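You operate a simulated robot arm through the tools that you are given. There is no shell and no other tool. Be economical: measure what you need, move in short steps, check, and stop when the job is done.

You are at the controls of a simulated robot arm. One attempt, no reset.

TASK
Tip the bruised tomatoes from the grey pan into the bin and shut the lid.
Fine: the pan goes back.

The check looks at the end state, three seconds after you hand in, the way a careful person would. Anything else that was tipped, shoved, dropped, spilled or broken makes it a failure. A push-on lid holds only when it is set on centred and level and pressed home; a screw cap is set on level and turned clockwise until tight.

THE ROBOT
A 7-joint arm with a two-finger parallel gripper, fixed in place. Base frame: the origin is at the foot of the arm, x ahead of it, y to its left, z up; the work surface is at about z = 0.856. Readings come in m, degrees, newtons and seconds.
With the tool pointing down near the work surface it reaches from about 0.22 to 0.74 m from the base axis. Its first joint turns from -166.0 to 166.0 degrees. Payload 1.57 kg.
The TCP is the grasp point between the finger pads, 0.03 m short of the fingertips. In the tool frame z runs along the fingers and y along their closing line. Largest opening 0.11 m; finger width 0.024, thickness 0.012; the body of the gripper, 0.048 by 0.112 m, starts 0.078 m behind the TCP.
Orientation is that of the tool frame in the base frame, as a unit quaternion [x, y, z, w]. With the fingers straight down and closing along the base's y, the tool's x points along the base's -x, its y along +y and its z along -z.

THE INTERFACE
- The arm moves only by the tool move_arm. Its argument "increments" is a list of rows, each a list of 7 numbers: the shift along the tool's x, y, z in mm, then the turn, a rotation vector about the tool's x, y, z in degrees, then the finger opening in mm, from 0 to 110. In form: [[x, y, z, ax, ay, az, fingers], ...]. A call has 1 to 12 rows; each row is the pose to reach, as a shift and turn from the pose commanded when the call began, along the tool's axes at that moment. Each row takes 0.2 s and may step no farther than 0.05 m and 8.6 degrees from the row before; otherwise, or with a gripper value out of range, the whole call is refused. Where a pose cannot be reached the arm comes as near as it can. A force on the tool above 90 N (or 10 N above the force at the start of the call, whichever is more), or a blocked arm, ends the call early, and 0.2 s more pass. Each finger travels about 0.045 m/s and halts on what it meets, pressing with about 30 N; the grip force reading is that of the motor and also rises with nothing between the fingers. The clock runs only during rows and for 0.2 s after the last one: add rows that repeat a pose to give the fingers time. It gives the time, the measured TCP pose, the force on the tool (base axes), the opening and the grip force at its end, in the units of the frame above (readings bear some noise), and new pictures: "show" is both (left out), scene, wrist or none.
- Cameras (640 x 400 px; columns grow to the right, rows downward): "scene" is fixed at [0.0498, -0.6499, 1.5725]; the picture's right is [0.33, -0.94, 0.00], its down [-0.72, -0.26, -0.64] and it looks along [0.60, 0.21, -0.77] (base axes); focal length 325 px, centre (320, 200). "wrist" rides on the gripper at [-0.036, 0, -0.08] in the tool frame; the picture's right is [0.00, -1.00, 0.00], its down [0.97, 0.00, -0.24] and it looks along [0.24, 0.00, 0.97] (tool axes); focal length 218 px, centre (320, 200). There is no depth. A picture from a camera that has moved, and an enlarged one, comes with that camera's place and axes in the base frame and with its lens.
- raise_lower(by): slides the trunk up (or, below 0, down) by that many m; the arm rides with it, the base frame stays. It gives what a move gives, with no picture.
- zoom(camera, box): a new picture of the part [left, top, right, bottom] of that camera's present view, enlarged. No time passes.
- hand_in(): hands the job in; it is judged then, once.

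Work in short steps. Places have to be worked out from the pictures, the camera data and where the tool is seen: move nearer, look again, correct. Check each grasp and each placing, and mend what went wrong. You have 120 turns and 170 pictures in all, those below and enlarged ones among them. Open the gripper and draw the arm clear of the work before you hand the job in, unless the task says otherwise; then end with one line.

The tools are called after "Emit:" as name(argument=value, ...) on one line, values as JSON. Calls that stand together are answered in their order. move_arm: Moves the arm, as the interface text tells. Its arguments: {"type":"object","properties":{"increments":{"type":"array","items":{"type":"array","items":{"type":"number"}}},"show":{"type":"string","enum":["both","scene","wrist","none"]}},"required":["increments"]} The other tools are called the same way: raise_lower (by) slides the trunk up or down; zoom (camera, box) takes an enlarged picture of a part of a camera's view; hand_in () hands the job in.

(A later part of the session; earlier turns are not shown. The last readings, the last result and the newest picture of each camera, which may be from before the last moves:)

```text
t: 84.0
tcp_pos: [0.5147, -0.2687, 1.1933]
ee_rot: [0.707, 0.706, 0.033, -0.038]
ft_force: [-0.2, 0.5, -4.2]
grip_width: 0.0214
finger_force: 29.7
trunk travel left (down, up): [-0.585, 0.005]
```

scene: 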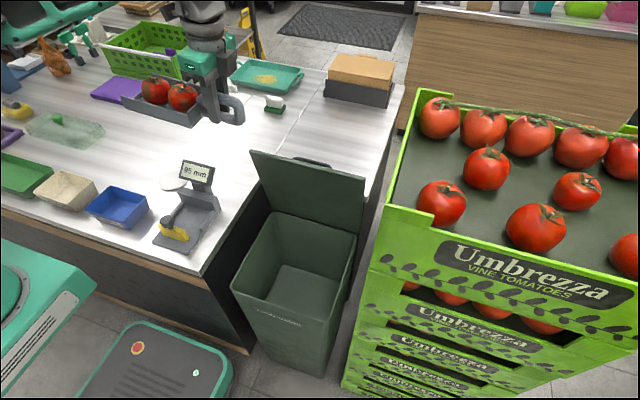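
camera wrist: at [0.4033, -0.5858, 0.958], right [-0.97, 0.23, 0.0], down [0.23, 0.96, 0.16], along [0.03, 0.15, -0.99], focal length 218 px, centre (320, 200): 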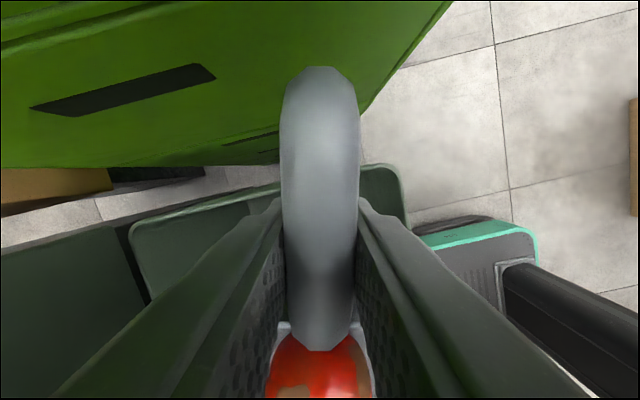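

It's free again. I'll carry the pan back toward its original spot over open counter.

Emit:
move_arm(increments=[[8, -10, 5, 0, 0, 0, 10], [28, -15, 14, 0, 0, 0, 10], [56, -15, 26, 0, 0, 0, 10], [86, -10, 38, 0, 0, 0, 10], [116, -5, 50, 0, 0, 0, 10], [146, 0, 62, 0, 0, 0, 10], [176, 6, 74, 0, 0, 0, 10], [206, 12, 86, 0, 0, 0, 10], [236, 18, 96, 0, 0, 0, 10], [266, 25, 106, 0, 0, 0, 10], [295, 30, 116, 0, 0, 0, 10], [319, 35, 123, 0, 0, 0, 10]], show="scene")

```text
t: 86.6
tcp_pos: [0.5489, 0.0611, 1.105]
ee_rot: [0.706, 0.706, 0.029, -0.039]
ft_force: [0.2, -0.2, -4.9]
grip_width: 0.0213
finger_force: 30.5
out of reach, approached as far as the arm can: row 2, 12
trunk travel left (down, up): [-0.585, 0.005]
```

scene: 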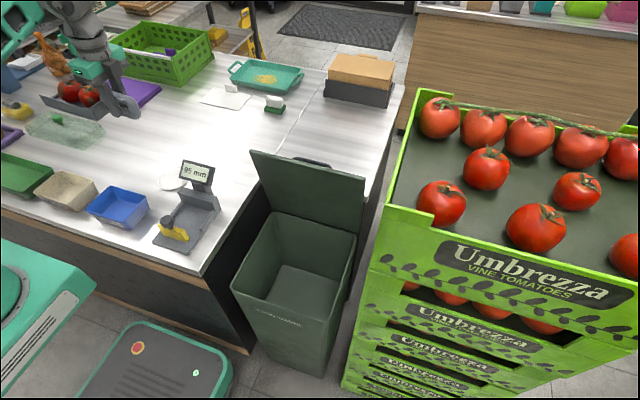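

Now I'll lower the pan level onto its original spot.

Emit:
move_arm(increments=[[20, 4, 10, 0, -1.5, 0, 10], [40, 8, 25, 0, -3, 0, 10], [46, 9.6, 50, 0, -4.5, 0, 10], [43, 9.6, 85, 0, -5.5, 0, 10], [40, 9.6, 120, 0, -5.5, 0, 10], [36, 9.6, 155, 0, -5.5, 0, 10], [33, 9.6, 185, 0, -5.5, 0, 10], [31, 9.6, 200, 0, -5.5, 0, 10]])

```text
t: 88.4
tcp_pos: [0.6597, 0.1361, 0.9392]
ee_rot: [0.707, 0.707, -0.01, -0.009]
ft_force: [0.3, -0.4, -3.4]
grip_width: 0.0214
finger_force: 29.8
out of reach, approached as far as the arm can: row 1, 2, 3, 4, 5, 6, 7, 8
trunk travel left (down, up): [-0.585, 0.005]
camera wrist: at [0.6615, 0.1002, 1.0204], right [-1.0, 0.0, 0.02], down [0.01, 0.97, 0.24], along [-0.02, 0.24, -0.97], focal length 218 px, centre (320, 200)
```

scene: 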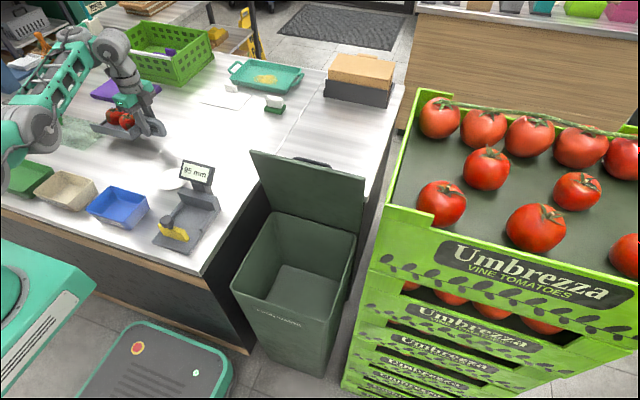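
wrist: 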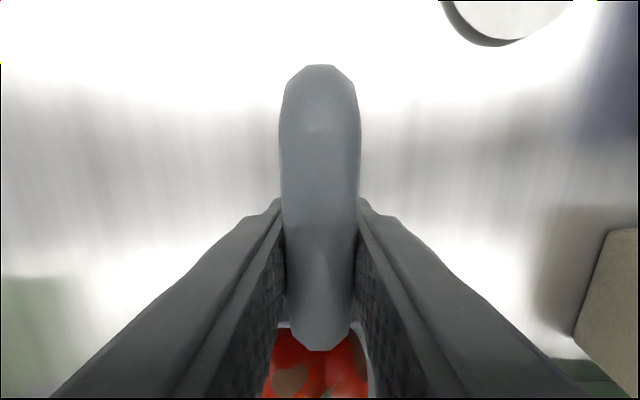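

It slid outward to x≈0.66 at z≈0.94, still clear of everything. I'll do the roll trick to free it, then move inward.

Emit:
move_arm(increments=[[0, 0, -5, -2, 0, 0, 10], [0, 0, -5, -4, 0, 0, 10], [0, 0, -5, -6, 0, 0, 10]], show="none")

Emit:
move_arm(increments=[[0, 0, 0, 2, 0, 0, 10], [0, 0, 0, 4, 0, 0, 10], [0, -10, 0, 5, 0, 0, 10], [0, -25, 0, 5, 0, 0, 10], [0, -45, 0, 5, 0, 0, 10], [0, -65, 0, 5, 0, 0, 10]], show="scene")

```text
t: 89.2
tcp_pos: [0.6797, 0.1401, 0.944]
ee_rot: [0.707, 0.705, 0.037, 0.032]
ft_force: [0.5, -0.2, -4.8]
grip_width: 0.0213
finger_force: 30.0
out of reach, approached as far as the arm can: row 1, 2, 3
trunk travel left (down, up): [-0.585, 0.005]
```

```text
t: 90.6
tcp_pos: [0.6621, 0.1515, 0.934]
ee_rot: [0.708, 0.707, 0.006, 0.002]
ft_force: [0.3, 0.4, -3.1]
grip_width: 0.0215
finger_force: 30.3
out of reach, approached as far as the arm can: row 4, 5, 6
trunk travel left (down, up): [-0.585, 0.005]
```

scene: 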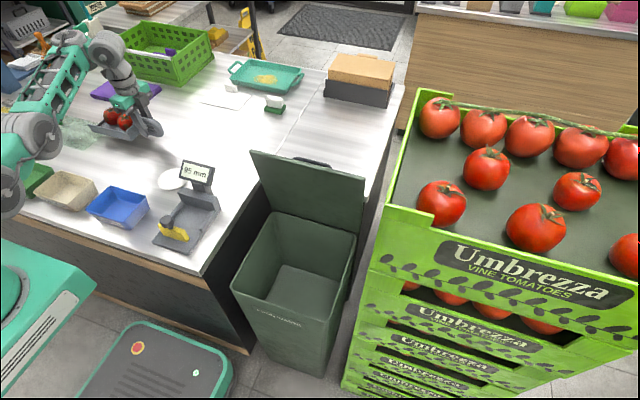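

Inward is still blocked down here. Earlier the arm came fully free when I unlocked it high up, so I'll raise back to about z≈1.19 at x≈0.52.

Emit:
move_arm(increments=[[0, -5, -30, 0, 2, 0, 10], [-5, -15, -60, 0, 4, 0, 10], [-10, -30, -95, 0, 5, 0, 10], [-20, -45, -130, 0, 5, 0, 10], [-30, -65, -165, 0, 5, 0, 10], [-40, -85, -200, 0, 5, 0, 10], [-50, -110, -230, 0, 5, 0, 10], [-60, -135, -255, 0, 5, 0, 10]], show="none")

Emit:
move_arm(increments=[[0, 0, 10, -2, 0, 0, 10], [0, 0, 25, -4, 0, 0, 10], [0, 0, 40, -5, 0, 0, 10]], show="none")

Emit:
move_arm(increments=[[0, 0, 0, 2, 0, 0, 10], [0, 0, 0, 4, 0, 0, 10], [0, 0, 0, 5, 0, 0, 10], [0, -15, 0, 5, 0, 0, 10], [0, -30, 0, 5, 0, 0, 10], [0, -45, 0, 5, 0, 0, 10]], show="scene")

```text
t: 92.4
tcp_pos: [0.566, 0.0903, 1.2238]
ee_rot: [0.706, 0.707, 0.031, -0.031]
ft_force: [0.1, -0.6, -4.8]
grip_width: 0.0216
finger_force: 30.6
out of reach, approached as far as the arm can: row 1, 2, 3, 4, 5, 6, 7, 8
trunk travel left (down, up): [-0.585, 0.005]
```

```text
t: 93.2
tcp_pos: [0.6094, 0.1012, 1.2212]
ee_rot: [0.707, 0.705, 0.063, -0.001]
ft_force: [-0.2, 0.4, -3.5]
grip_width: 0.0214
finger_force: 30.8
out of reach, approached as far as the arm can: row 1, 2, 3
trunk travel left (down, up): [-0.585, 0.005]
```

```text
t: 94.6
tcp_pos: [0.5637, 0.1006, 1.2212]
ee_rot: [0.706, 0.706, 0.036, -0.028]
ft_force: [-0.1, -0.1, -4.4]
grip_width: 0.0212
finger_force: 30.0
trunk travel left (down, up): [-0.585, 0.005]
```

scene: 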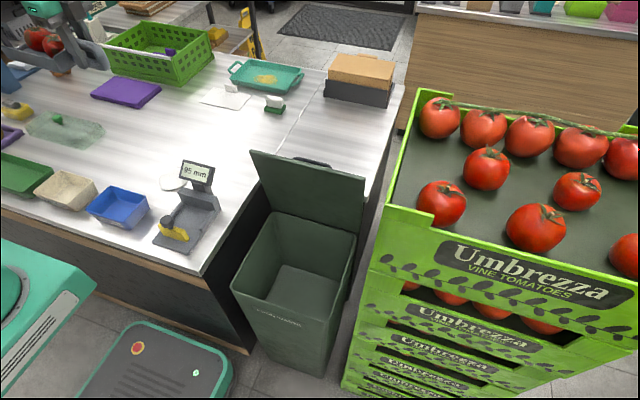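

Free at height. I'll fold further inward and down, as worked before.

Emit:
move_arm(increments=[[0, -20, 0, 0, 0, 0, 10], [-5, -45, 5, 0, 0, 0, 10], [-15, -70, 15, 0, 0, 0, 10], [-30, -95, 30, 0, 0, 0, 10], [-45, -110, 50, 0, 0, 0, 10], [-60, -120, 75, 0, 0, 0, 10], [-70, -125, 100, 0, 0, 0, 10]], show="scene")

```text
t: 96.2
tcp_pos: [0.456, 0.0425, 1.147]
ee_rot: [0.706, 0.706, 0.034, -0.03]
ft_force: [0.2, -0.7, -3.7]
grip_width: 0.0216
finger_force: 29.3
out of reach, approached as far as the arm can: row 6, 7
trunk travel left (down, up): [-0.585, 0.005]
```

scene: 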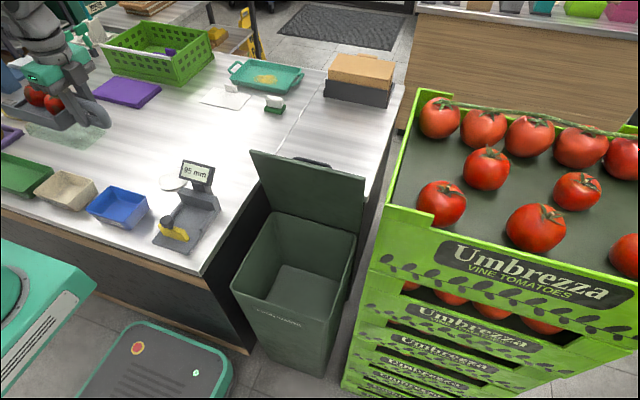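

Reach at the pan's own spot is poor with this hand yaw. The clear counter area around (0.65, -0.15) should suit better, so I'll put the pan down there for the regrasp.

Emit:
move_arm(increments=[[-10, 20, -5, 0, 0, 0, 10], [-30, 45, -5, 0, 0, 0, 10], [-55, 75, 0, 0, 0, 0, 10], [-85, 105, 10, 0, 0, 0, 10], [-115, 130, 25, 0, 0, 0, 10], [-145, 155, 45, 0, 0, 0, 10], [-170, 172, 65, 0, 0, 0, 10], [-188, 182, 88, 0, 0, 0, 10], [-200, 184, 109, 0, 0, 0, 10]], show="scene")

```text
t: 98.2
tcp_pos: [0.6415, -0.1479, 1.0216]
ee_rot: [0.707, 0.706, 0.036, -0.029]
ft_force: [0.5, -0.1, -3.7]
grip_width: 0.0215
finger_force: 29.7
trunk travel left (down, up): [-0.585, 0.005]
```

scene: 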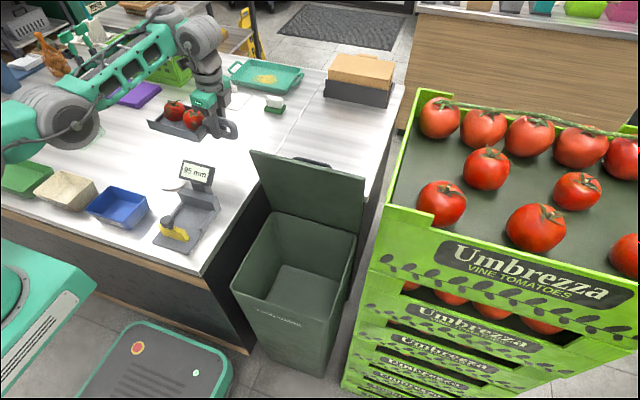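

No flags. Lowering the pan here, levelling it on the way.

Emit:
move_arm(increments=[[-2, 0, 20, 0, -1.5, 0, 10], [-4, 0, 45, 0, -3, 0, 10], [-6, 0, 70, 0, -5.3, 0, 10], [-9, 0, 95, 0, -5.3, 0, 10], [-10.5, 0, 112, 0, -5.3, 0, 10]])

```text
t: 99.4
tcp_pos: [0.6609, -0.1508, 0.9092]
ee_rot: [0.708, 0.706, 0.004, 0.004]
ft_force: [-0.1, 0.1, -2.6]
grip_width: 0.0215
finger_force: 30.5
out of reach, approached as far as the arm can: row 1, 2, 3, 4, 5
trunk travel left (down, up): [-0.585, 0.005]
camera wrist: at [0.6595, -0.1865, 0.9889], right [-1.0, 0.0, -0.01], down [0.0, 0.97, 0.24], along [0.01, 0.24, -0.97], focal length 218 px, centre (320, 200)
```

scene: 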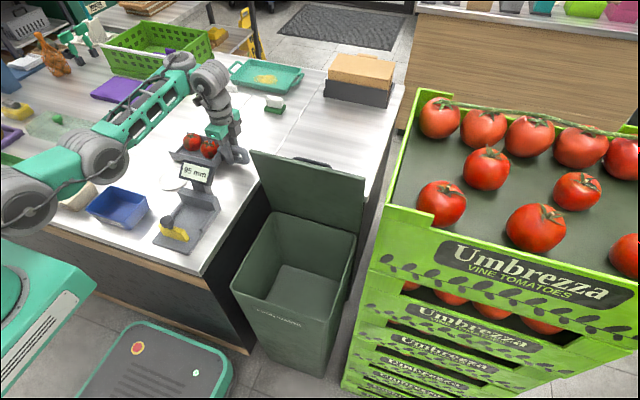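
wrist: 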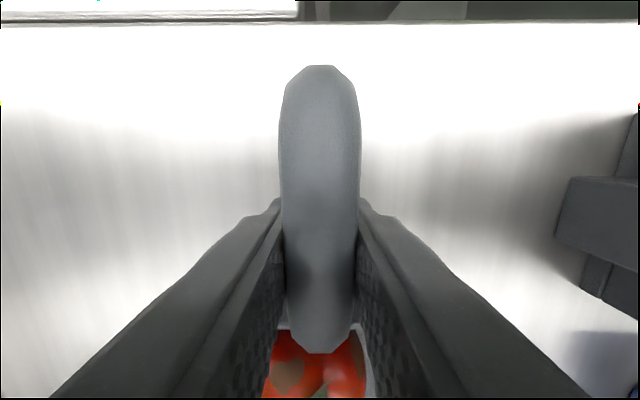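

About 12 mm to go, with only small drift. Easing it down to contact.

Emit:
move_arm(increments=[[0, 0, 5, 0, 0, 0, 10], [0, 0, 9, 0, 0, 0, 10], [0, 0, 13, 0, 0, 0, 10]], show="wrist")

```text
t: 100.2
tcp_pos: [0.6619, -0.1505, 0.8957]
ee_rot: [0.707, 0.707, 0.004, 0.005]
ft_force: [-1.4, -2.6, 10.7]
grip_width: 0.0213
finger_force: 30.5
trunk travel left (down, up): [-0.585, 0.005]
camera wrist: at [0.6607, -0.1869, 0.9762], right [-1.0, 0.0, -0.01], down [0.0, 0.97, 0.24], along [0.01, 0.24, -0.97], focal length 218 px, centre (320, 200)
```

wrist: 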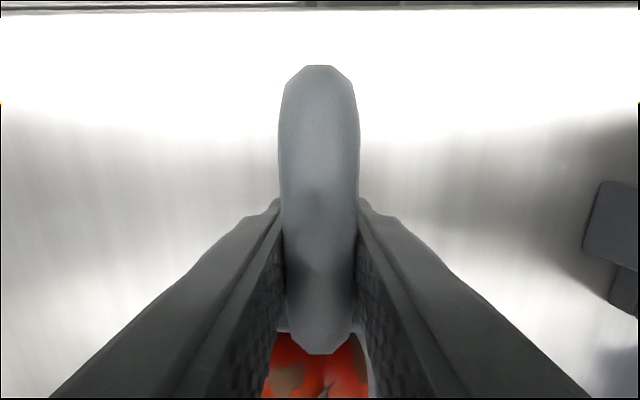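

The pan is resting on the counter, with 10 N upward. I'll open the fingers and rise straight up.

Emit:
move_arm(increments=[[0, 0, 0, 0, 0, 0, 30], [0, 0, 0, 0, 0, 0, 50], [0, 0, 0, 0, 0, 0, 60], [0, 0, -20, 0, 0, 0, 60], [0, -5, -50, 0, 0, 0, 60], [0, -10, -85, 0, 0, 0, 60], [0, -20, -120, 0, 0, 0, 60], [0, -40, -150, 0, 0, 0, 60], [0, -60, -180, 0, 0, 0, 60]])

```text
t: 102.2
tcp_pos: [0.6421, -0.1612, 1.0824]
ee_rot: [0.708, 0.706, 0.003, 0.002]
ft_force: [-0.8, 0.0, -0.6]
grip_width: 0.0601
finger_force: 0.1
out of reach, approached as far as the arm can: row 5, 6, 7, 8, 9
trunk travel left (down, up): [-0.585, 0.005]
camera wrist: at [0.6416, -0.1975, 1.1617], right [-1.0, 0.0, -0.01], down [0.0, 0.97, 0.24], along [0.01, 0.24, -0.97], focal length 218 px, centre (320, 200)
```

scene: 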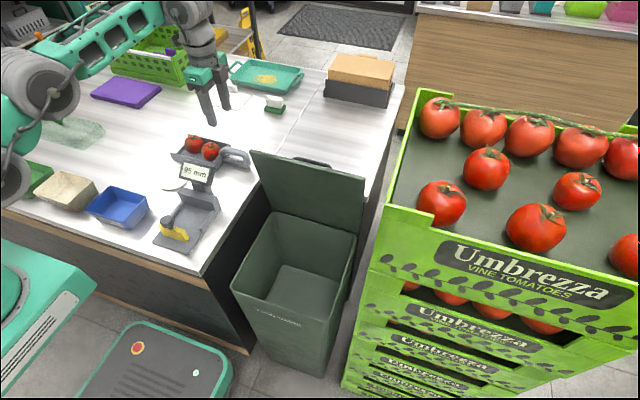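
wrist: 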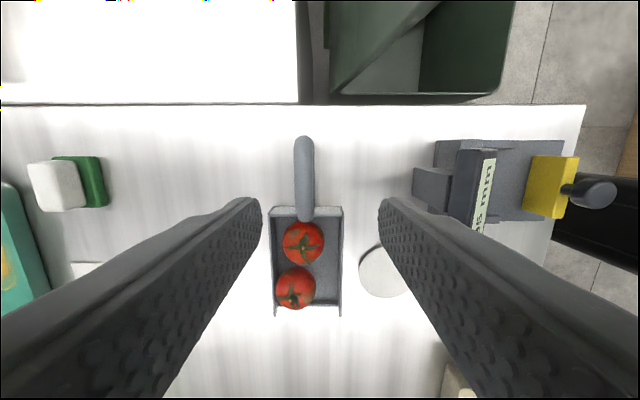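

The pan is down safely with both tomatoes. I'll unwind the hand to the starting pose and orientation to restore a good posture.

Emit:
move_arm(increments=[[-5, -14, -20, 0, 0, -8, 60], [-10, -28, -40, 0, 0, -16, 60], [-15, -42, -55, 0, 0, -24, 60], [-20, -56, -70, 0, 0, -32, 60], [-25, -70, -85, 0, 0, -40, 60], [-30, -84, -95, 0, 0, -48, 60], [-36, -98, -105, 0, 0, -56, 60], [-42, -112, -112, 0, 0, -64, 60], [-48, -126, -118, 0, 0, -72, 60], [-54, -142, -120, 0, 0, -80, 60], [-60, -155, -120, 0, 0, -86, 60], [-65, -165, -120, 0, 0, -90, 60]], show="scene")

```text
t: 104.8
tcp_pos: [0.4946, -0.2365, 1.2275]
ee_rot: [-0.001, 1.0, 0.001, 0.002]
ft_force: [0.1, -0.3, 0.3]
grip_width: 0.0598
finger_force: 0.1
out of reach, approached as far as the arm can: row 1, 2, 3, 4, 5, 6, 7, 8, 9, 10, 11, 12
trunk travel left (down, up): [-0.585, 0.005]
```

scene: 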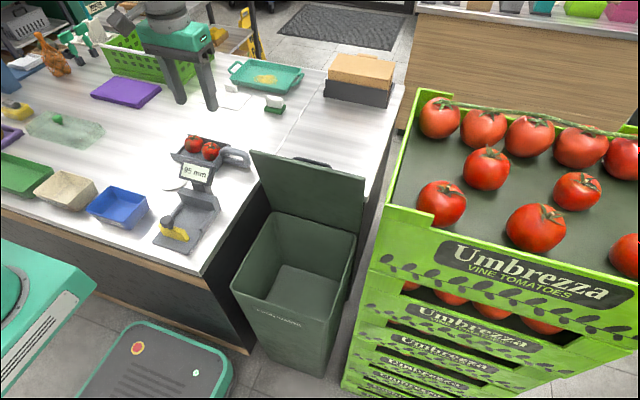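

The arm is still pinned at the straight-elbow sphere. I'll free it with a tilt out and back, then fold well inward.

Emit:
move_arm(increments=[[0, 0, 10, 0, -2, 0, 60], [0, 0, 25, 0, -4, 0, 60], [0, 0, 40, 0, -5, 0, 60]], show="none")

Emit:
move_arm(increments=[[0, 0, 0, 0, 2, 0, 60], [0, 0, 0, 0, 4, 0, 60], [0, 0, 0, 0, 5, 0, 60], [15, 5, 0, 0, 5, 0, 60], [35, 10, 0, 0, 5, 0, 60], [60, 20, 0, 0, 5, 0, 60], [85, 30, 0, 0, 5, 0, 60], [110, 40, 0, 0, 5, 0, 60], [135, 50, 0, 0, 5, 0, 60]], show="scene")

```text
t: 105.6
tcp_pos: [0.5287, -0.2581, 1.2297]
ee_rot: [0.0, 0.999, 0.003, 0.043]
ft_force: [0.2, -0.7, 0.0]
grip_width: 0.0599
finger_force: 0.1
out of reach, approached as far as the arm can: row 1, 2, 3
trunk travel left (down, up): [-0.585, 0.005]
```

```text
t: 107.6
tcp_pos: [0.3937, -0.2073, 1.2186]
ee_rot: [0.001, 1.0, 0.0, 0.007]
ft_force: [0.3, -0.4, 0.0]
grip_width: 0.0599
finger_force: 0.1
trunk travel left (down, up): [-0.585, 0.005]
```

scene: 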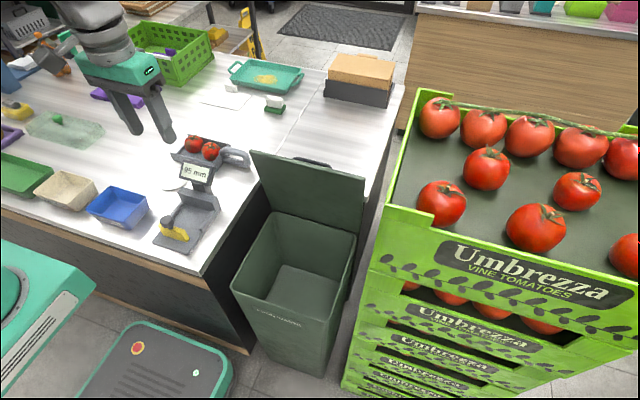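

Free, with r≈0.445. I'll descend and turn the hand toward +90°, to see whether the posture stays healthy.

Emit:
move_arm(increments=[[0, 0, 10, 0, 0, -7, 60], [0, 0, 25, 0, 0, -15, 60], [0, 0, 40, 0, 0, -23, 60], [0, 0, 55, 0, 0, -31, 60], [0, 0, 70, 0, 0, -39, 60], [0, 0, 85, 0, 0, -47, 60], [0, 0, 95, 0, 0, -55, 60], [0, 0, 100, 0, 0, -63, 60], [0, 0, 100, 0, 0, -71, 60], [0, 0, 100, 0, 0, -79, 60], [0, 0, 100, 0, 0, -85, 60], [0, 0, 100, 0, 0, -90, 60]])

```text
t: 110.2
tcp_pos: [0.4069, -0.2119, 1.1447]
ee_rot: [0.707, -0.707, 0.001, 0.0]
ft_force: [0.1, -0.8, -1.0]
grip_width: 0.0597
finger_force: 0.1
out of reach, approached as far as the arm can: row 6, 7, 8, 9, 10, 11, 12
trunk travel left (down, up): [-0.585, 0.005]
camera wrist: at [0.407, -0.1758, 1.2245], right [1.0, 0.0, 0.0], down [0.0, -0.97, 0.24], along [0.0, -0.24, -0.97], focal length 218 px, centre (320, 200)
```

scene: 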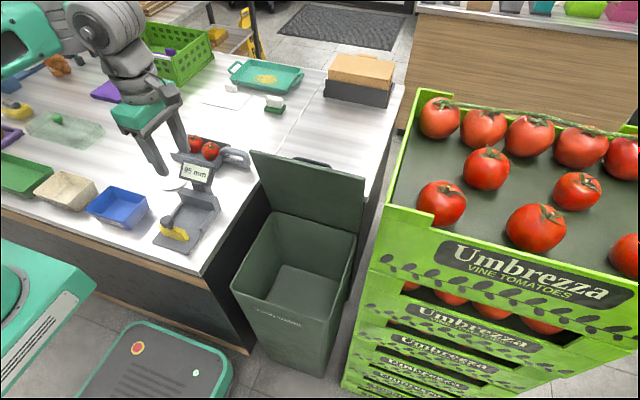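
wrist: 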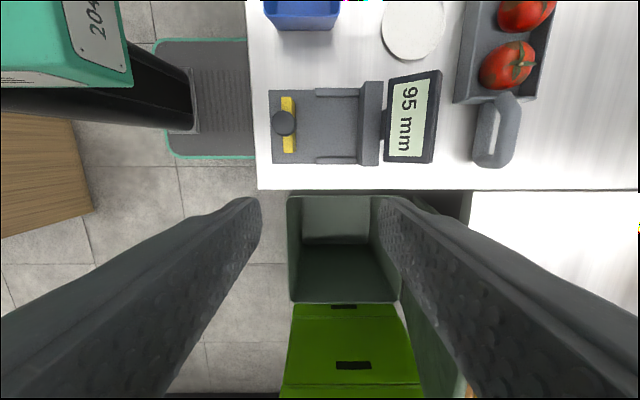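

It locked again at a close, high pose with native orientation, so the arm's shape itself must be the problem. I'll look at the arm closely.

Emit:
zoom(camera="scene", box=[0, 0, 240, 200])

```text
2.00 times, centred on (120, 100) of scene
camera zoom: at [0.0498, -0.6499, 1.5725], right [0.33, -0.94, 0.0], down [-0.72, -0.26, -0.64], along [0.6, 0.21, -0.77], focal length 650 px, centre (720, 400)
```

zoom: 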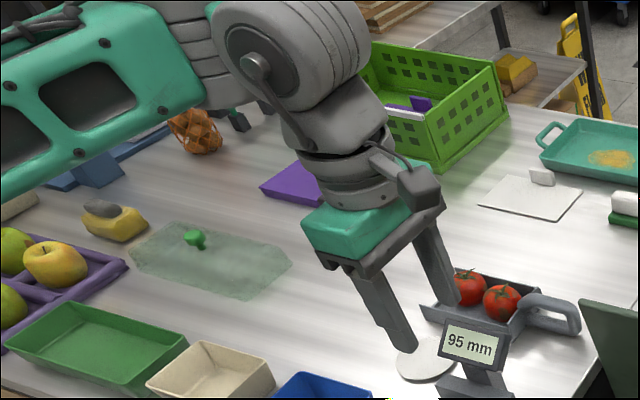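

The forearm is about level at each lock point. So the effective limit seems to be that the tool may not lean outward past perpendicular to the forearm, while leaning inward toward the base should be free. I'll test with the empty hand by tilting the fingers toward the base 20° and descending.

Emit:
move_arm(increments=[[0, 0, 0, -5, 0, 0, 60], [0, 0, 0, -10, 0, 0, 60], [0, 0, 0, -15, 0, 0, 60], [0, 0, 0, -20, 0, 0, 60], [0, 0, 20, -20, 0, 0, 60], [0, 0, 40, -20, 0, 0, 60]], show="none")

```text
t: 111.6
tcp_pos: [0.4065, -0.2112, 1.1037]
ee_rot: [-0.697, 0.698, 0.119, -0.119]
ft_force: [0.0, -0.2, 0.3]
grip_width: 0.06
finger_force: 0.1
trunk travel left (down, up): [-0.585, 0.005]
```

Confirmed: leaning toward the base is free. So the pan should be tipped with its mouth pointing radially outward and the hand leaning inward, which suits this flipped hand yaw. I'll move out above the pan handle, returning to vertical.

Emit:
move_arm(increments=[[-8, -20, -10, 1, 0, 0, 70], [-16, -45, -20, 3, 0, 0, 70], [-24, -70, -28, 5, 0, 0, 70], [-32, -95, -36, 8, 0, 0, 70], [-40, -120, -42, 11, 0, 0, 70], [-48, -145, -44, 14, 0, 0, 70], [-57, -168, -44, 17, 0, 0, 70], [-66, -190, -44, 20, 0, 0, 70]])

```text
t: 113.4
tcp_pos: [0.6002, -0.1467, 1.0833]
ee_rot: [-0.706, 0.708, -0.005, 0.004]
ft_force: [-0.6, -0.2, 0.0]
grip_width: 0.0701
finger_force: 0.1
trunk travel left (down, up): [-0.585, 0.005]
camera wrist: at [0.6003, -0.1103, 1.1621], right [1.0, 0.0, 0.01], down [0.0, -0.97, 0.24], along [0.01, -0.24, -0.97], focal length 218 px, centre (320, 200)
```

scene: 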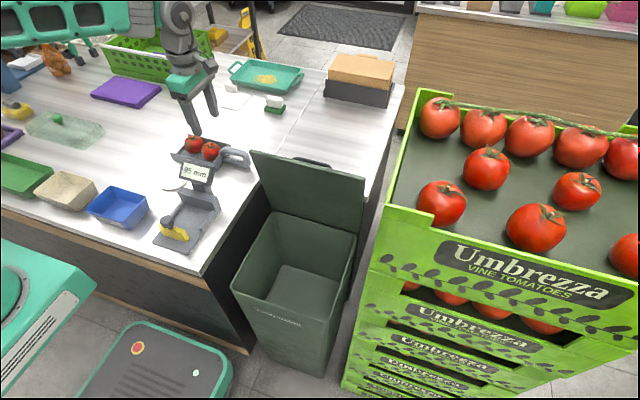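
wrist: 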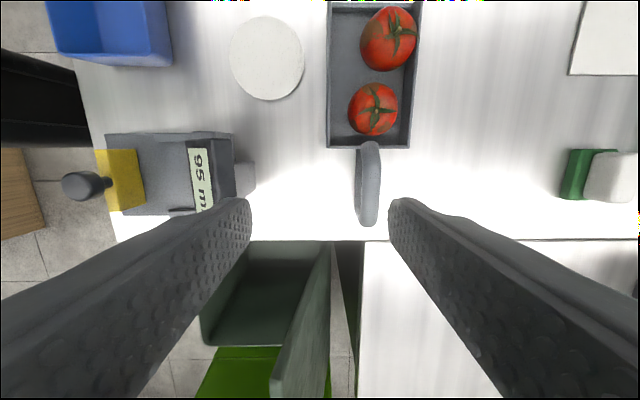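

No flags this time and the arm looks properly elbow-up. The handle is confirmed at x≈0.661; I'll move over it and descend to grip height.

Emit:
move_arm(increments=[[1, -15, 15, 0, 0, 0, 70], [2, -30, 35, 0, 0, 0, 70], [3, -45, 60, 0, 0, 0, 70], [4, -56, 85, 0, 0, 0, 70], [4, -61, 110, 0, 0, 0, 70]])

```text
t: 114.6
tcp_pos: [0.6655, -0.1496, 0.9729]
ee_rot: [-0.706, 0.708, -0.004, 0.004]
ft_force: [-0.5, 0.1, 0.3]
grip_width: 0.0701
finger_force: 0.0
trunk travel left (down, up): [-0.585, 0.005]
camera wrist: at [0.664, -0.113, 1.0535], right [1.0, 0.0, 0.01], down [0.0, -0.97, 0.24], along [0.01, -0.24, -0.97], focal length 218 px, centre (320, 200)
```

scene: 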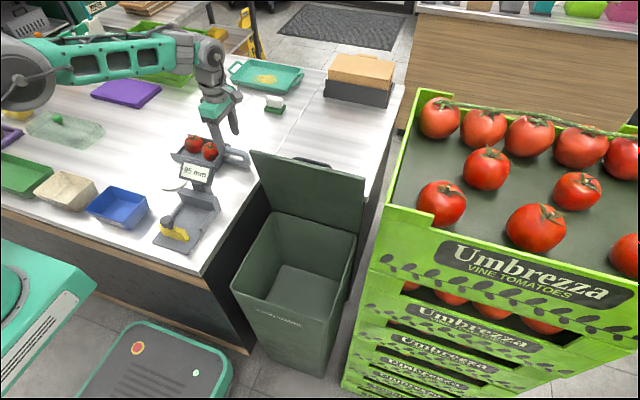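
wrist: 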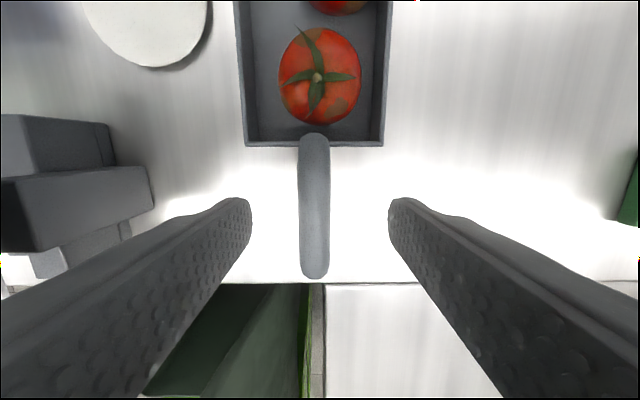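

It's healthy and aligned. I'll lower to 0.897 and close.

Emit:
move_arm(increments=[[0, 3, 25, 0, 0, 0, 70], [0, 3, 50, 0, 0, 0, 70], [0, 3, 66, 0, 0, 0, 60], [0, 3, 76, 0, 0, 0, 60], [0, 3, 76, 0, 0, 0, 40], [0, 3, 76, 0, 0, 0, 20], [0, 3, 76, 0, 0, 0, 10], [0, 3, 76, 0, 0, 0, 10], [0, 3, 76, 0, 0, 0, 10]], show="wrist")

```text
t: 116.6
tcp_pos: [0.661, -0.1499, 0.8964]
ee_rot: [-0.706, 0.708, -0.005, 0.004]
ft_force: [-1.2, -0.1, 1.8]
grip_width: 0.0215
finger_force: 29.4
trunk travel left (down, up): [-0.585, 0.005]
camera wrist: at [0.6602, -0.1134, 0.9781], right [1.0, 0.0, 0.01], down [0.0, -0.97, 0.24], along [0.01, -0.24, -0.97], focal length 218 px, centre (320, 200)
```

wrist: 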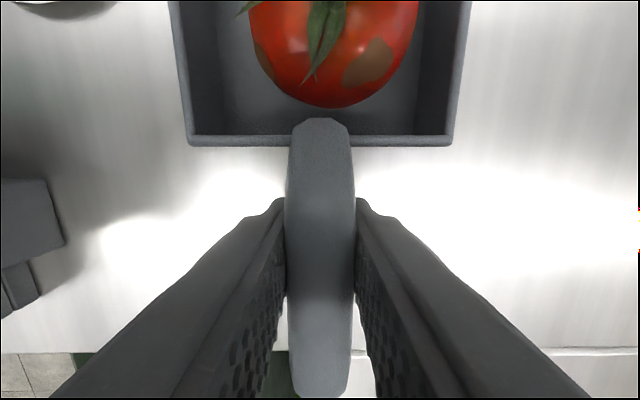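

The handle is gripped, and the wrist camera can now see the pan. I'll lift and draw inward with the mouth slightly raised.

Emit:
move_arm(increments=[[0, 0, -10, 0, 0, 0, 10], [0, 5, -28, 0, -2, 0, 10], [0, 15, -50, 0, -4, 0, 10], [0, 30, -75, 0, -6, 0, 10], [0, 50, -100, 0, -7, 0, 10], [0, 75, -125, 0, -7, 0, 10], [0, 100, -150, 0, -7, 0, 10], [0, 125, -175, 0, -7, 0, 10], [0, 150, -200, 0, -7, 0, 10]])

```text
t: 118.6
tcp_pos: [0.5067, -0.1501, 1.0941]
ee_rot: [-0.706, 0.706, 0.039, 0.047]
ft_force: [-0.9, 0.3, -3.3]
grip_width: 0.0215
finger_force: 30.4
trunk travel left (down, up): [-0.585, 0.005]
camera wrist: at [0.5066, -0.1229, 1.1783], right [1.0, 0.0, 0.01], down [0.0, -0.99, 0.12], along [0.01, -0.12, -0.99], focal length 218 px, centre (320, 200)
```

scene: 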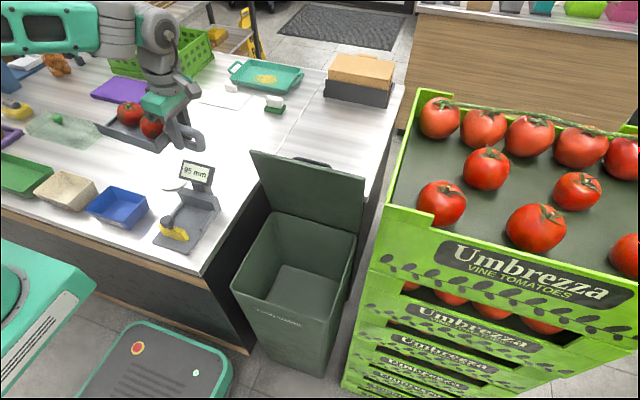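
wrist: 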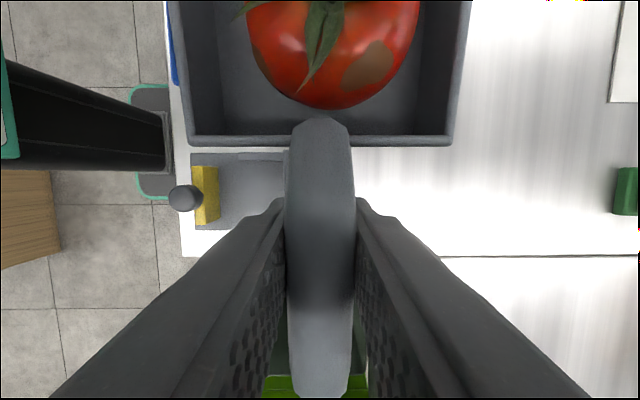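

The posture is healthy now. I'll swing toward the bin while yawing the pan 100° clockwise, to put the mouth toward +x over the bin with the handle on the robot's side.

Emit:
move_arm(increments=[[10, 11, -5, 0.8, 0, 6.5, 10], [26, 29, -10, 1.8, 0, 14.7, 10], [46, 52, -15, 2.8, 0, 23, 10], [66, 75, -19, 3.8, 0, 31.3, 10], [86, 98, -23, 4.9, 0, 39.6, 10], [107, 121, -27, 5.9, 0, 47.9, 10], [128, 145, -31, 6.9, 0, 56.2, 10], [149, 169, -35, 7.9, 0, 64.5, 10], [170, 193, -39, 8.9, 0, 72.8, 10], [191, 217, -43, 10, 0, 81.1, 10], [211, 240, -46, 11, 0, 89.4, 10], [225, 256, -48.5, 11.8, 0, 96, 10]])

```text
t: 121.2
tcp_pos: [0.2519, -0.3784, 1.1125]
ee_rot: [0.06, 0.996, -0.003, 0.068]
ft_force: [1.3, 0.0, -3.3]
grip_width: 0.0217
finger_force: 29.9
trunk travel left (down, up): [-0.585, 0.005]
camera wrist: at [0.2771, -0.3818, 1.1967], right [-0.12, -0.99, 0.0], down [-0.99, 0.12, 0.11], along [-0.11, 0.01, -0.99], focal length 218 px, centre (320, 200)
```

scene: 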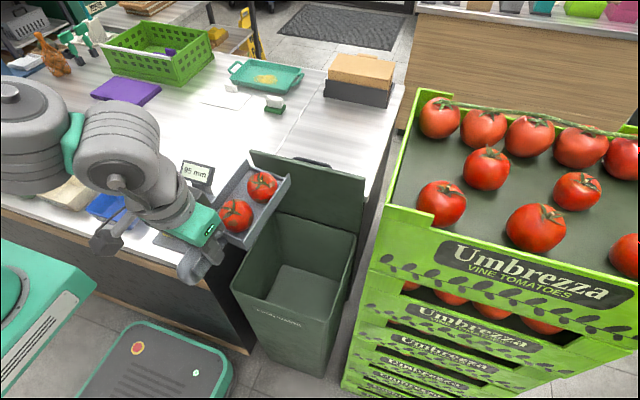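
wrist: 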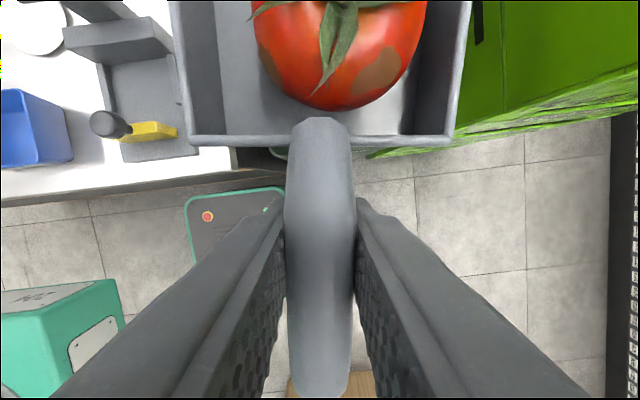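

The pan is over the bin, no flags, both tomatoes in. I'll centre slightly in y and lower to about z=0.93.

Emit:
move_arm(increments=[[2, -5, 20, 0, 0, 0, 10], [5, -11, 50, 0, 0, 0, 10], [9, -18, 85, 0, 0, 0, 10], [13, -25, 120, 0, 0, 0, 10], [16, -30, 152, 0, 0, 0, 10], [18, -30, 178, 0, 0, 0, 10]])

```text
t: 122.6
tcp_pos: [0.2549, -0.4109, 0.9336]
ee_rot: [0.06, 0.996, -0.004, 0.067]
ft_force: [0.0, 0.0, -4.0]
grip_width: 0.0214
finger_force: 29.8
trunk travel left (down, up): [-0.585, 0.005]
camera wrist: at [0.2797, -0.4126, 1.0176], right [-0.12, -0.99, 0.0], down [-0.99, 0.12, 0.11], along [-0.11, 0.01, -0.99], focal length 218 px, centre (320, 200)
```

scene: 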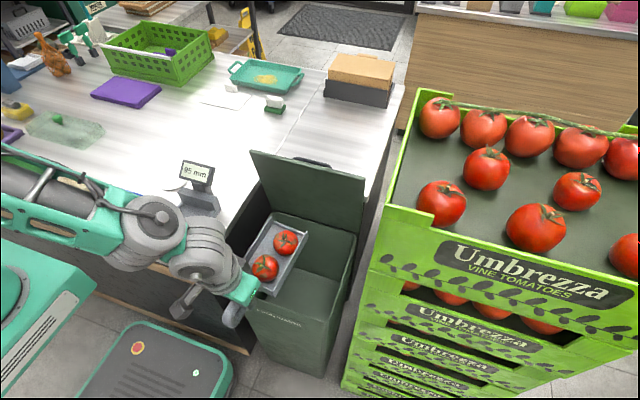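
wrist: 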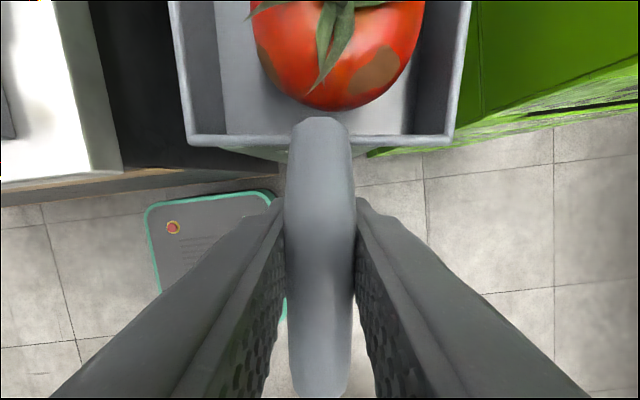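

The pan is perfectly placed. I'll tip it by 24° in place, leaving the mouth about 17° down, and check for flags.

Emit:
move_arm(increments=[[0, 0, 0, 0, 4, 0, 10], [0, 0, 0, 0, 8, 0, 10], [0, 0, 0, 0, 12, 0, 10], [0, 0, 0, 0, 16, 0, 10], [0, 0, 0, 0, 20, 0, 10], [0, 0, 0, 0, 24, 0, 10]])

```text
t: 124.0
tcp_pos: [0.2549, -0.4072, 0.935]
ee_rot: [0.059, 0.988, 0.009, -0.142]
ft_force: [0.3, 0.3, -3.6]
grip_width: 0.0216
finger_force: 29.7
trunk travel left (down, up): [-0.585, 0.005]
camera wrist: at [0.3121, -0.415, 1.0011], right [-0.12, -0.99, 0.0], down [-0.86, 0.1, 0.5], along [-0.5, 0.06, -0.86], focal length 218 px, centre (320, 200)
```

scene: 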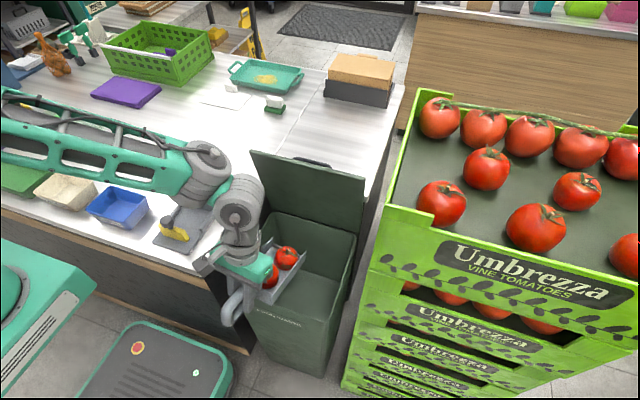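
wrist: 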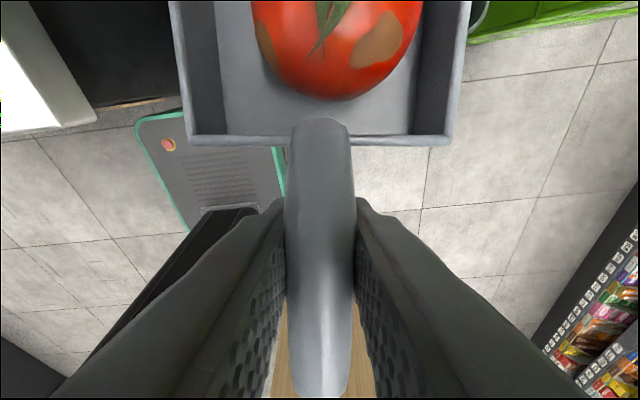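

No flags. Continuing to about 41° with a small forward shift so the mouth stays mid-bin.

Emit:
move_arm(increments=[[-5, 0, -1.5, 0, 4, 0, 10], [-10, 0, -3, 0, 8, 0, 10], [-15, 0, -4.5, 0, 12, 0, 10], [-20, 0, -6, 0, 16, 0, 10], [-25, 0, -7.5, 0, 20, 0, 10], [-29, 0, -9, 0, 24, 0, 10]])

```text
t: 125.4
tcp_pos: [0.2797, -0.409, 0.9369]
ee_rot: [0.054, 0.94, 0.019, -0.337]
ft_force: [-0.5, 0.1, -2.7]
grip_width: 0.0217
finger_force: 29.7
out of reach, approached as far as the arm can: row 6
trunk travel left (down, up): [-0.585, 0.005]
camera wrist: at [0.3595, -0.4186, 0.9741], right [-0.12, -0.99, 0.0], down [-0.59, 0.07, 0.8], along [-0.8, 0.09, -0.6], focal length 218 px, centre (320, 200)
```

scene: 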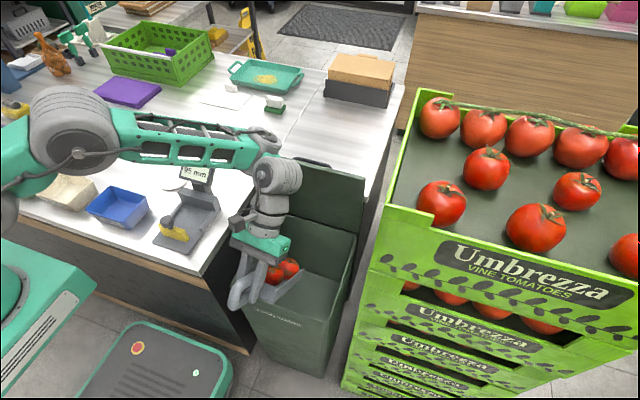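
wrist: 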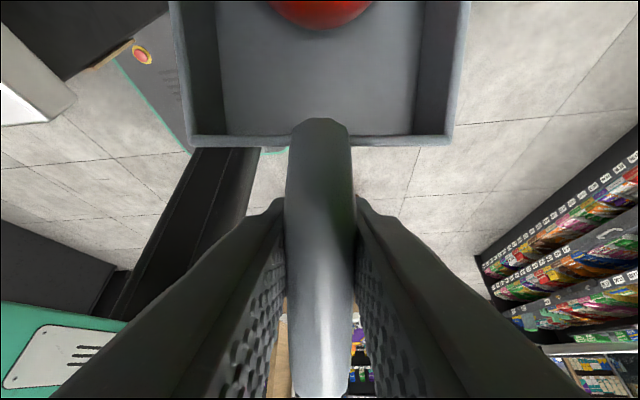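

The tomatoes have slid to the mouth. I'll zoom in to see them.

Emit:
zoom(camera="scene", box=[210, 200, 370, 330])

```text
3.08 times, centred on (290, 265) of scene
camera zoom: at [0.0498, -0.6499, 1.5725], right [0.33, -0.94, 0.0], down [-0.72, -0.26, -0.64], along [0.6, 0.21, -0.77], focal length 1000 px, centre (412, 0)
```

zoom: 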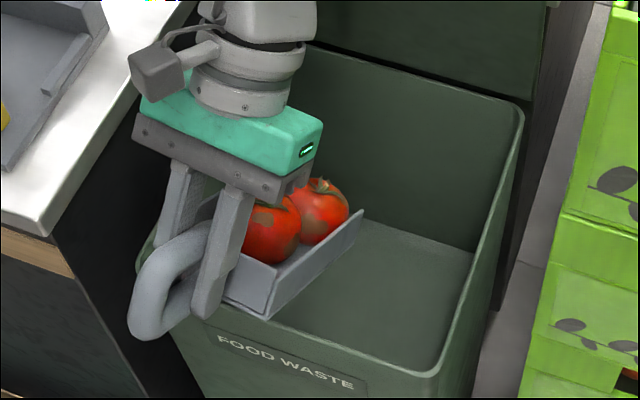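

They're still in the pan. I'll shift back a little toward the robot for reach and tip another 16°.

Emit:
move_arm(increments=[[8, 0, 6, 0, 0, 0, 10], [16, 0, 13, 0, 4, 0, 10], [23, 0, 19, 0, 8, 0, 10], [23, 0, 19, 0, 12, 0, 10], [23, 0, 19, 0, 16, 0, 10]])

```text
t: 126.6
tcp_pos: [0.2101, -0.3721, 0.9164]
ee_rot: [0.052, 0.891, 0.027, -0.451]
ft_force: [0.8, 0.2, -1.8]
grip_width: 0.0214
finger_force: 30.1
out of reach, approached as far as the arm can: row 2, 3, 4, 5
trunk travel left (down, up): [-0.585, 0.005]
camera wrist: at [0.2953, -0.3811, 0.935], right [-0.12, -0.99, 0.0], down [-0.38, 0.04, 0.92], along [-0.92, 0.11, -0.38], focal length 218 px, centre (320, 200)
```

scene: 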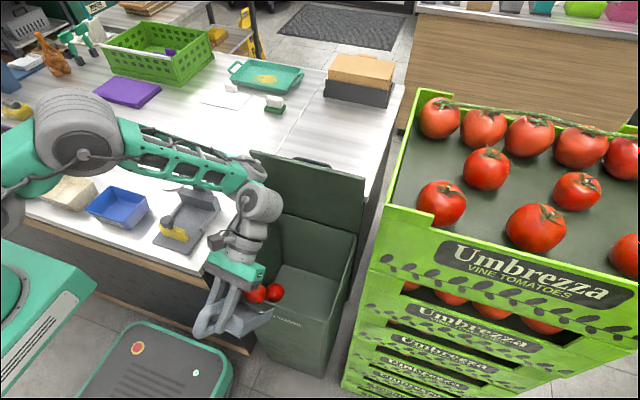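
wrist: 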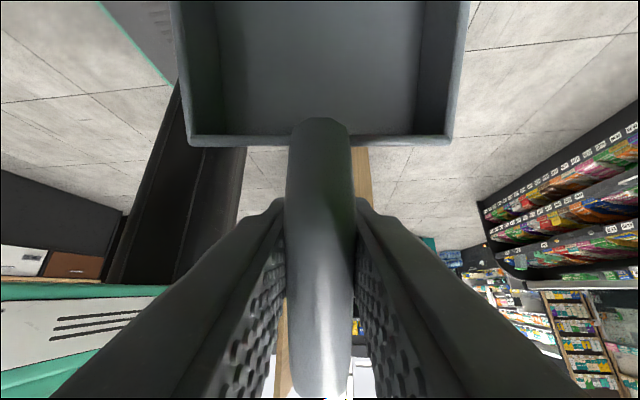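

The TCP drifted toward the robot. I'll check the tomatoes right away.

Emit:
zoom(camera="scene", box=[190, 230, 350, 360])

```text
3.08 times, centred on (270, 295) of scene
camera zoom: at [0.0498, -0.6499, 1.5725], right [0.33, -0.94, 0.0], down [-0.72, -0.26, -0.64], along [0.6, 0.21, -0.77], focal length 1000 px, centre (474, -92)
```

zoom: 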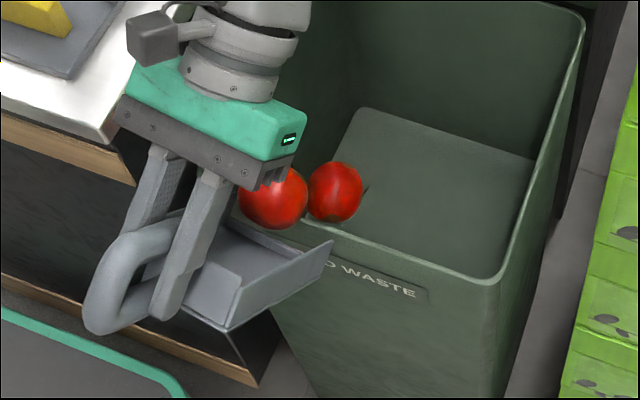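

The tomatoes have left the pan, near the bin's front rim. I'll hold still briefly and look again.

Emit:
move_arm(increments=[[0, 0, 0, 0, 0, 0, 10], [0, 0, 0, 0, 0, 0, 10]], show="none")

Emit:
zoom(camera="scene", box=[190, 220, 370, 370])

```text
t: 127.2
tcp_pos: [0.2105, -0.3713, 0.9164]
ee_rot: [0.053, 0.891, 0.027, -0.45]
ft_force: [-0.5, 0.2, -2.3]
grip_width: 0.0214
finger_force: 30.1
trunk travel left (down, up): [-0.585, 0.005]
```

```text
2.67 times, centred on (280, 295) of scene
camera zoom: at [0.0498, -0.6499, 1.5725], right [0.33, -0.94, 0.0], down [-0.72, -0.26, -0.64], along [0.6, 0.21, -0.77], focal length 867 px, centre (427, -53)
```

zoom: 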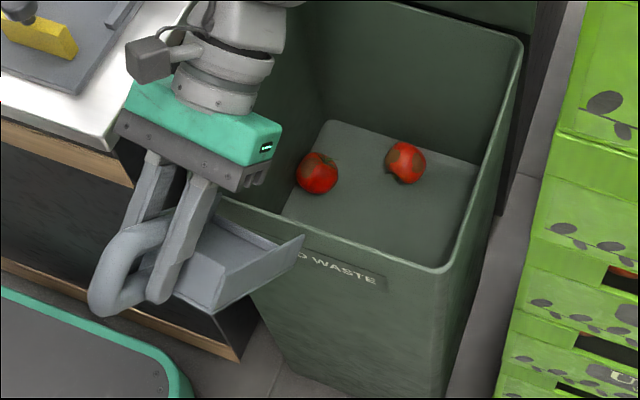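

Both tomatoes are in the bin. The pan's mouth may be just outside the front rim, so I'll raise straight up first, then level.

Emit:
move_arm(increments=[[20, 0, -15, 0, 0, 0, 10], [45, 0, -33, 0, 0, 0, 10], [75, 0, -55, 0, 0, 0, 10], [100, 0, -73, 0, -4, 0, 10], [110, 0, -80, 0, -10, 0, 10], [115, 0, -84, 0, -18, 0, 10], [120, 0, -88, 0, -26, 0, 10], [120, 0, -88, 0, -34, 0, 10], [120, 0, -88, 0, -42, 0, 10], [120, 0, -88, 0, -50, 0, 10]])

```text
t: 129.4
tcp_pos: [0.2153, -0.3706, 1.0651]
ee_rot: [0.06, 0.997, 0.004, -0.055]
ft_force: [0.0, 0.1, -2.5]
grip_width: 0.0217
finger_force: 29.4
out of reach, approached as far as the arm can: row 1, 2, 3, 4, 5
trunk travel left (down, up): [-0.585, 0.005]
camera wrist: at [0.2599, -0.3765, 1.1416], right [-0.12, -0.99, 0.0], down [-0.93, 0.11, 0.34], along [-0.34, 0.04, -0.94], focal length 218 px, centre (320, 200)
```

scene: 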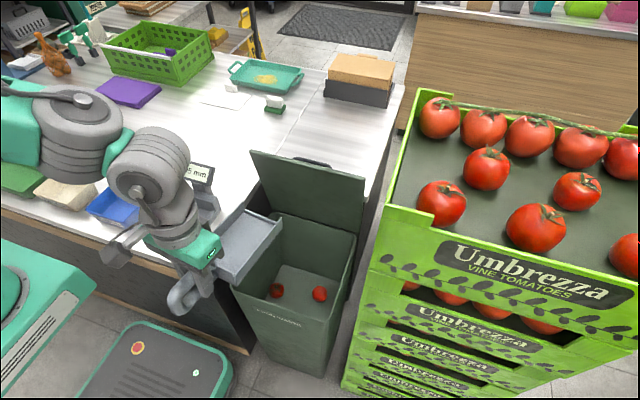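
wrist: 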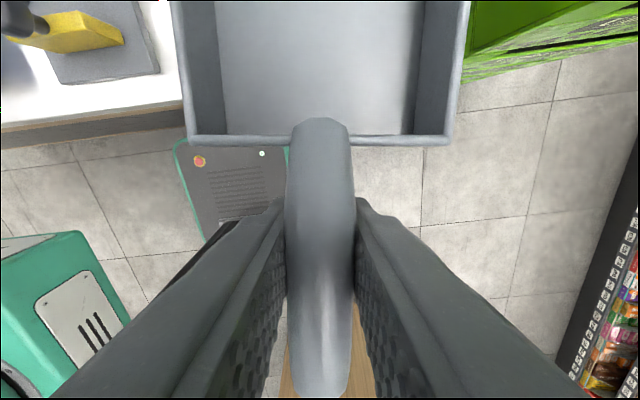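

All clear and the pan is empty. I'll rise and swing it back over the counter, unwinding the yaw.

Emit:
move_arm(increments=[[2, 0, -25, 0.6, -1, -6, 10], [2, 5, -50, 1.4, -2, -14, 10], [-10, 25, -70, 2.2, -3, -22, 10], [-30, 50, -75, 3, -4, -30, 10], [-52, 75, -75, 3.8, -5, -38, 10], [-74, 100, -75, 4.6, -6, -46, 10], [-96, 125, -75, 5.4, -6, -54, 10], [-118, 150, -75, 6.2, -6, -62, 10], [-140, 175, -75, 7, -6, -70, 10], [-162, 200, -75, 7.8, -6, -78, 10], [-182, 225, -75, 8.6, -6, -86, 10], [-200, 247, -75, 9.5, -6, -94, 10]])

```text
t: 132.0
tcp_pos: [0.4501, -0.1499, 1.118]
ee_rot: [-0.692, 0.721, -0.033, 0.007]
ft_force: [-0.1, 0.1, -2.3]
grip_width: 0.0215
finger_force: 29.7
trunk travel left (down, up): [-0.585, 0.005]
camera wrist: at [0.4479, -0.1104, 1.1973], right [1.0, -0.04, 0.06], down [-0.05, -0.96, 0.27], along [0.04, -0.28, -0.96], focal length 218 px, centre (320, 200)
```

scene: 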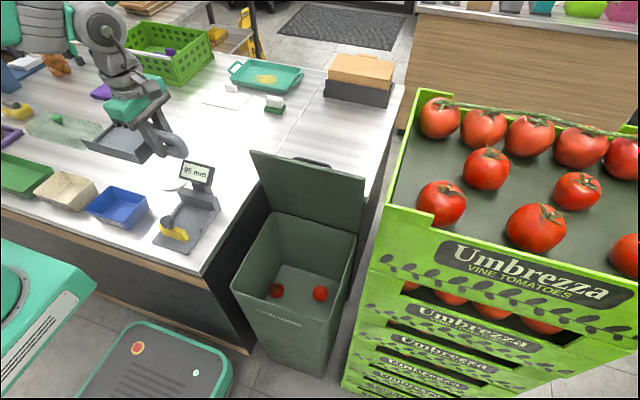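
wrist: 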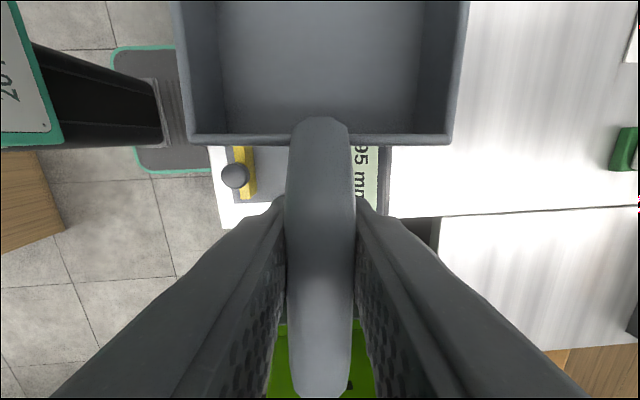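

The hand is off by a few degrees, so I'll correct that while carrying the pan back to above its original spot at (0.559, 0.1125), z≈1.0.

Emit:
move_arm(increments=[[-30, -10, 5, -0.5, -0.3, -0.3, 10], [-65, -22, 12, -1, -0.6, -0.7, 10], [-100, -34, 20, -1.5, -1, -1.1, 10], [-135, -46, 32, -2, -1.3, -1.5, 10], [-170, -58, 46, -2.5, -1.6, -1.9, 10], [-205, -70, 62, -3, -2, -2.2, 10], [-235, -80, 80, -3.24, -2.1, -2.35, 10], [-258, -88, 98, -3.24, -2.1, -2.35, 10], [-270, -91.5, 112, -3.24, -2.1, -2.35, 10]])

```text
t: 134.0
tcp_pos: [0.5615, 0.1096, 1.0013]
ee_rot: [-0.706, 0.708, 0.0, 0.001]
ft_force: [-0.3, -0.2, -1.5]
grip_width: 0.0214
finger_force: 29.9
trunk travel left (down, up): [-0.585, 0.005]
camera wrist: at [0.5615, 0.1466, 1.0813], right [1.0, 0.0, 0.0], down [0.0, -0.97, 0.24], along [0.0, -0.24, -0.97], focal length 218 px, centre (320, 200)
```

scene: 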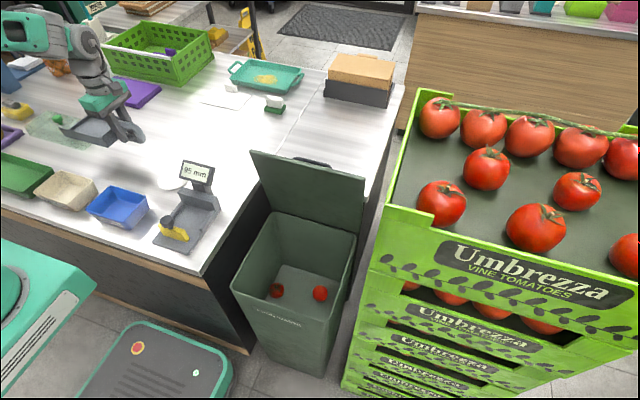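
wrist: 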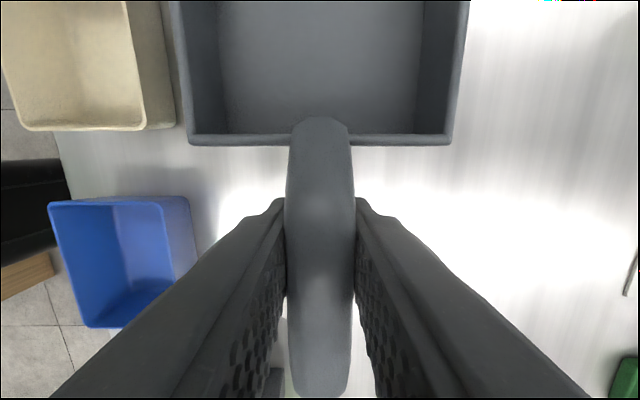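

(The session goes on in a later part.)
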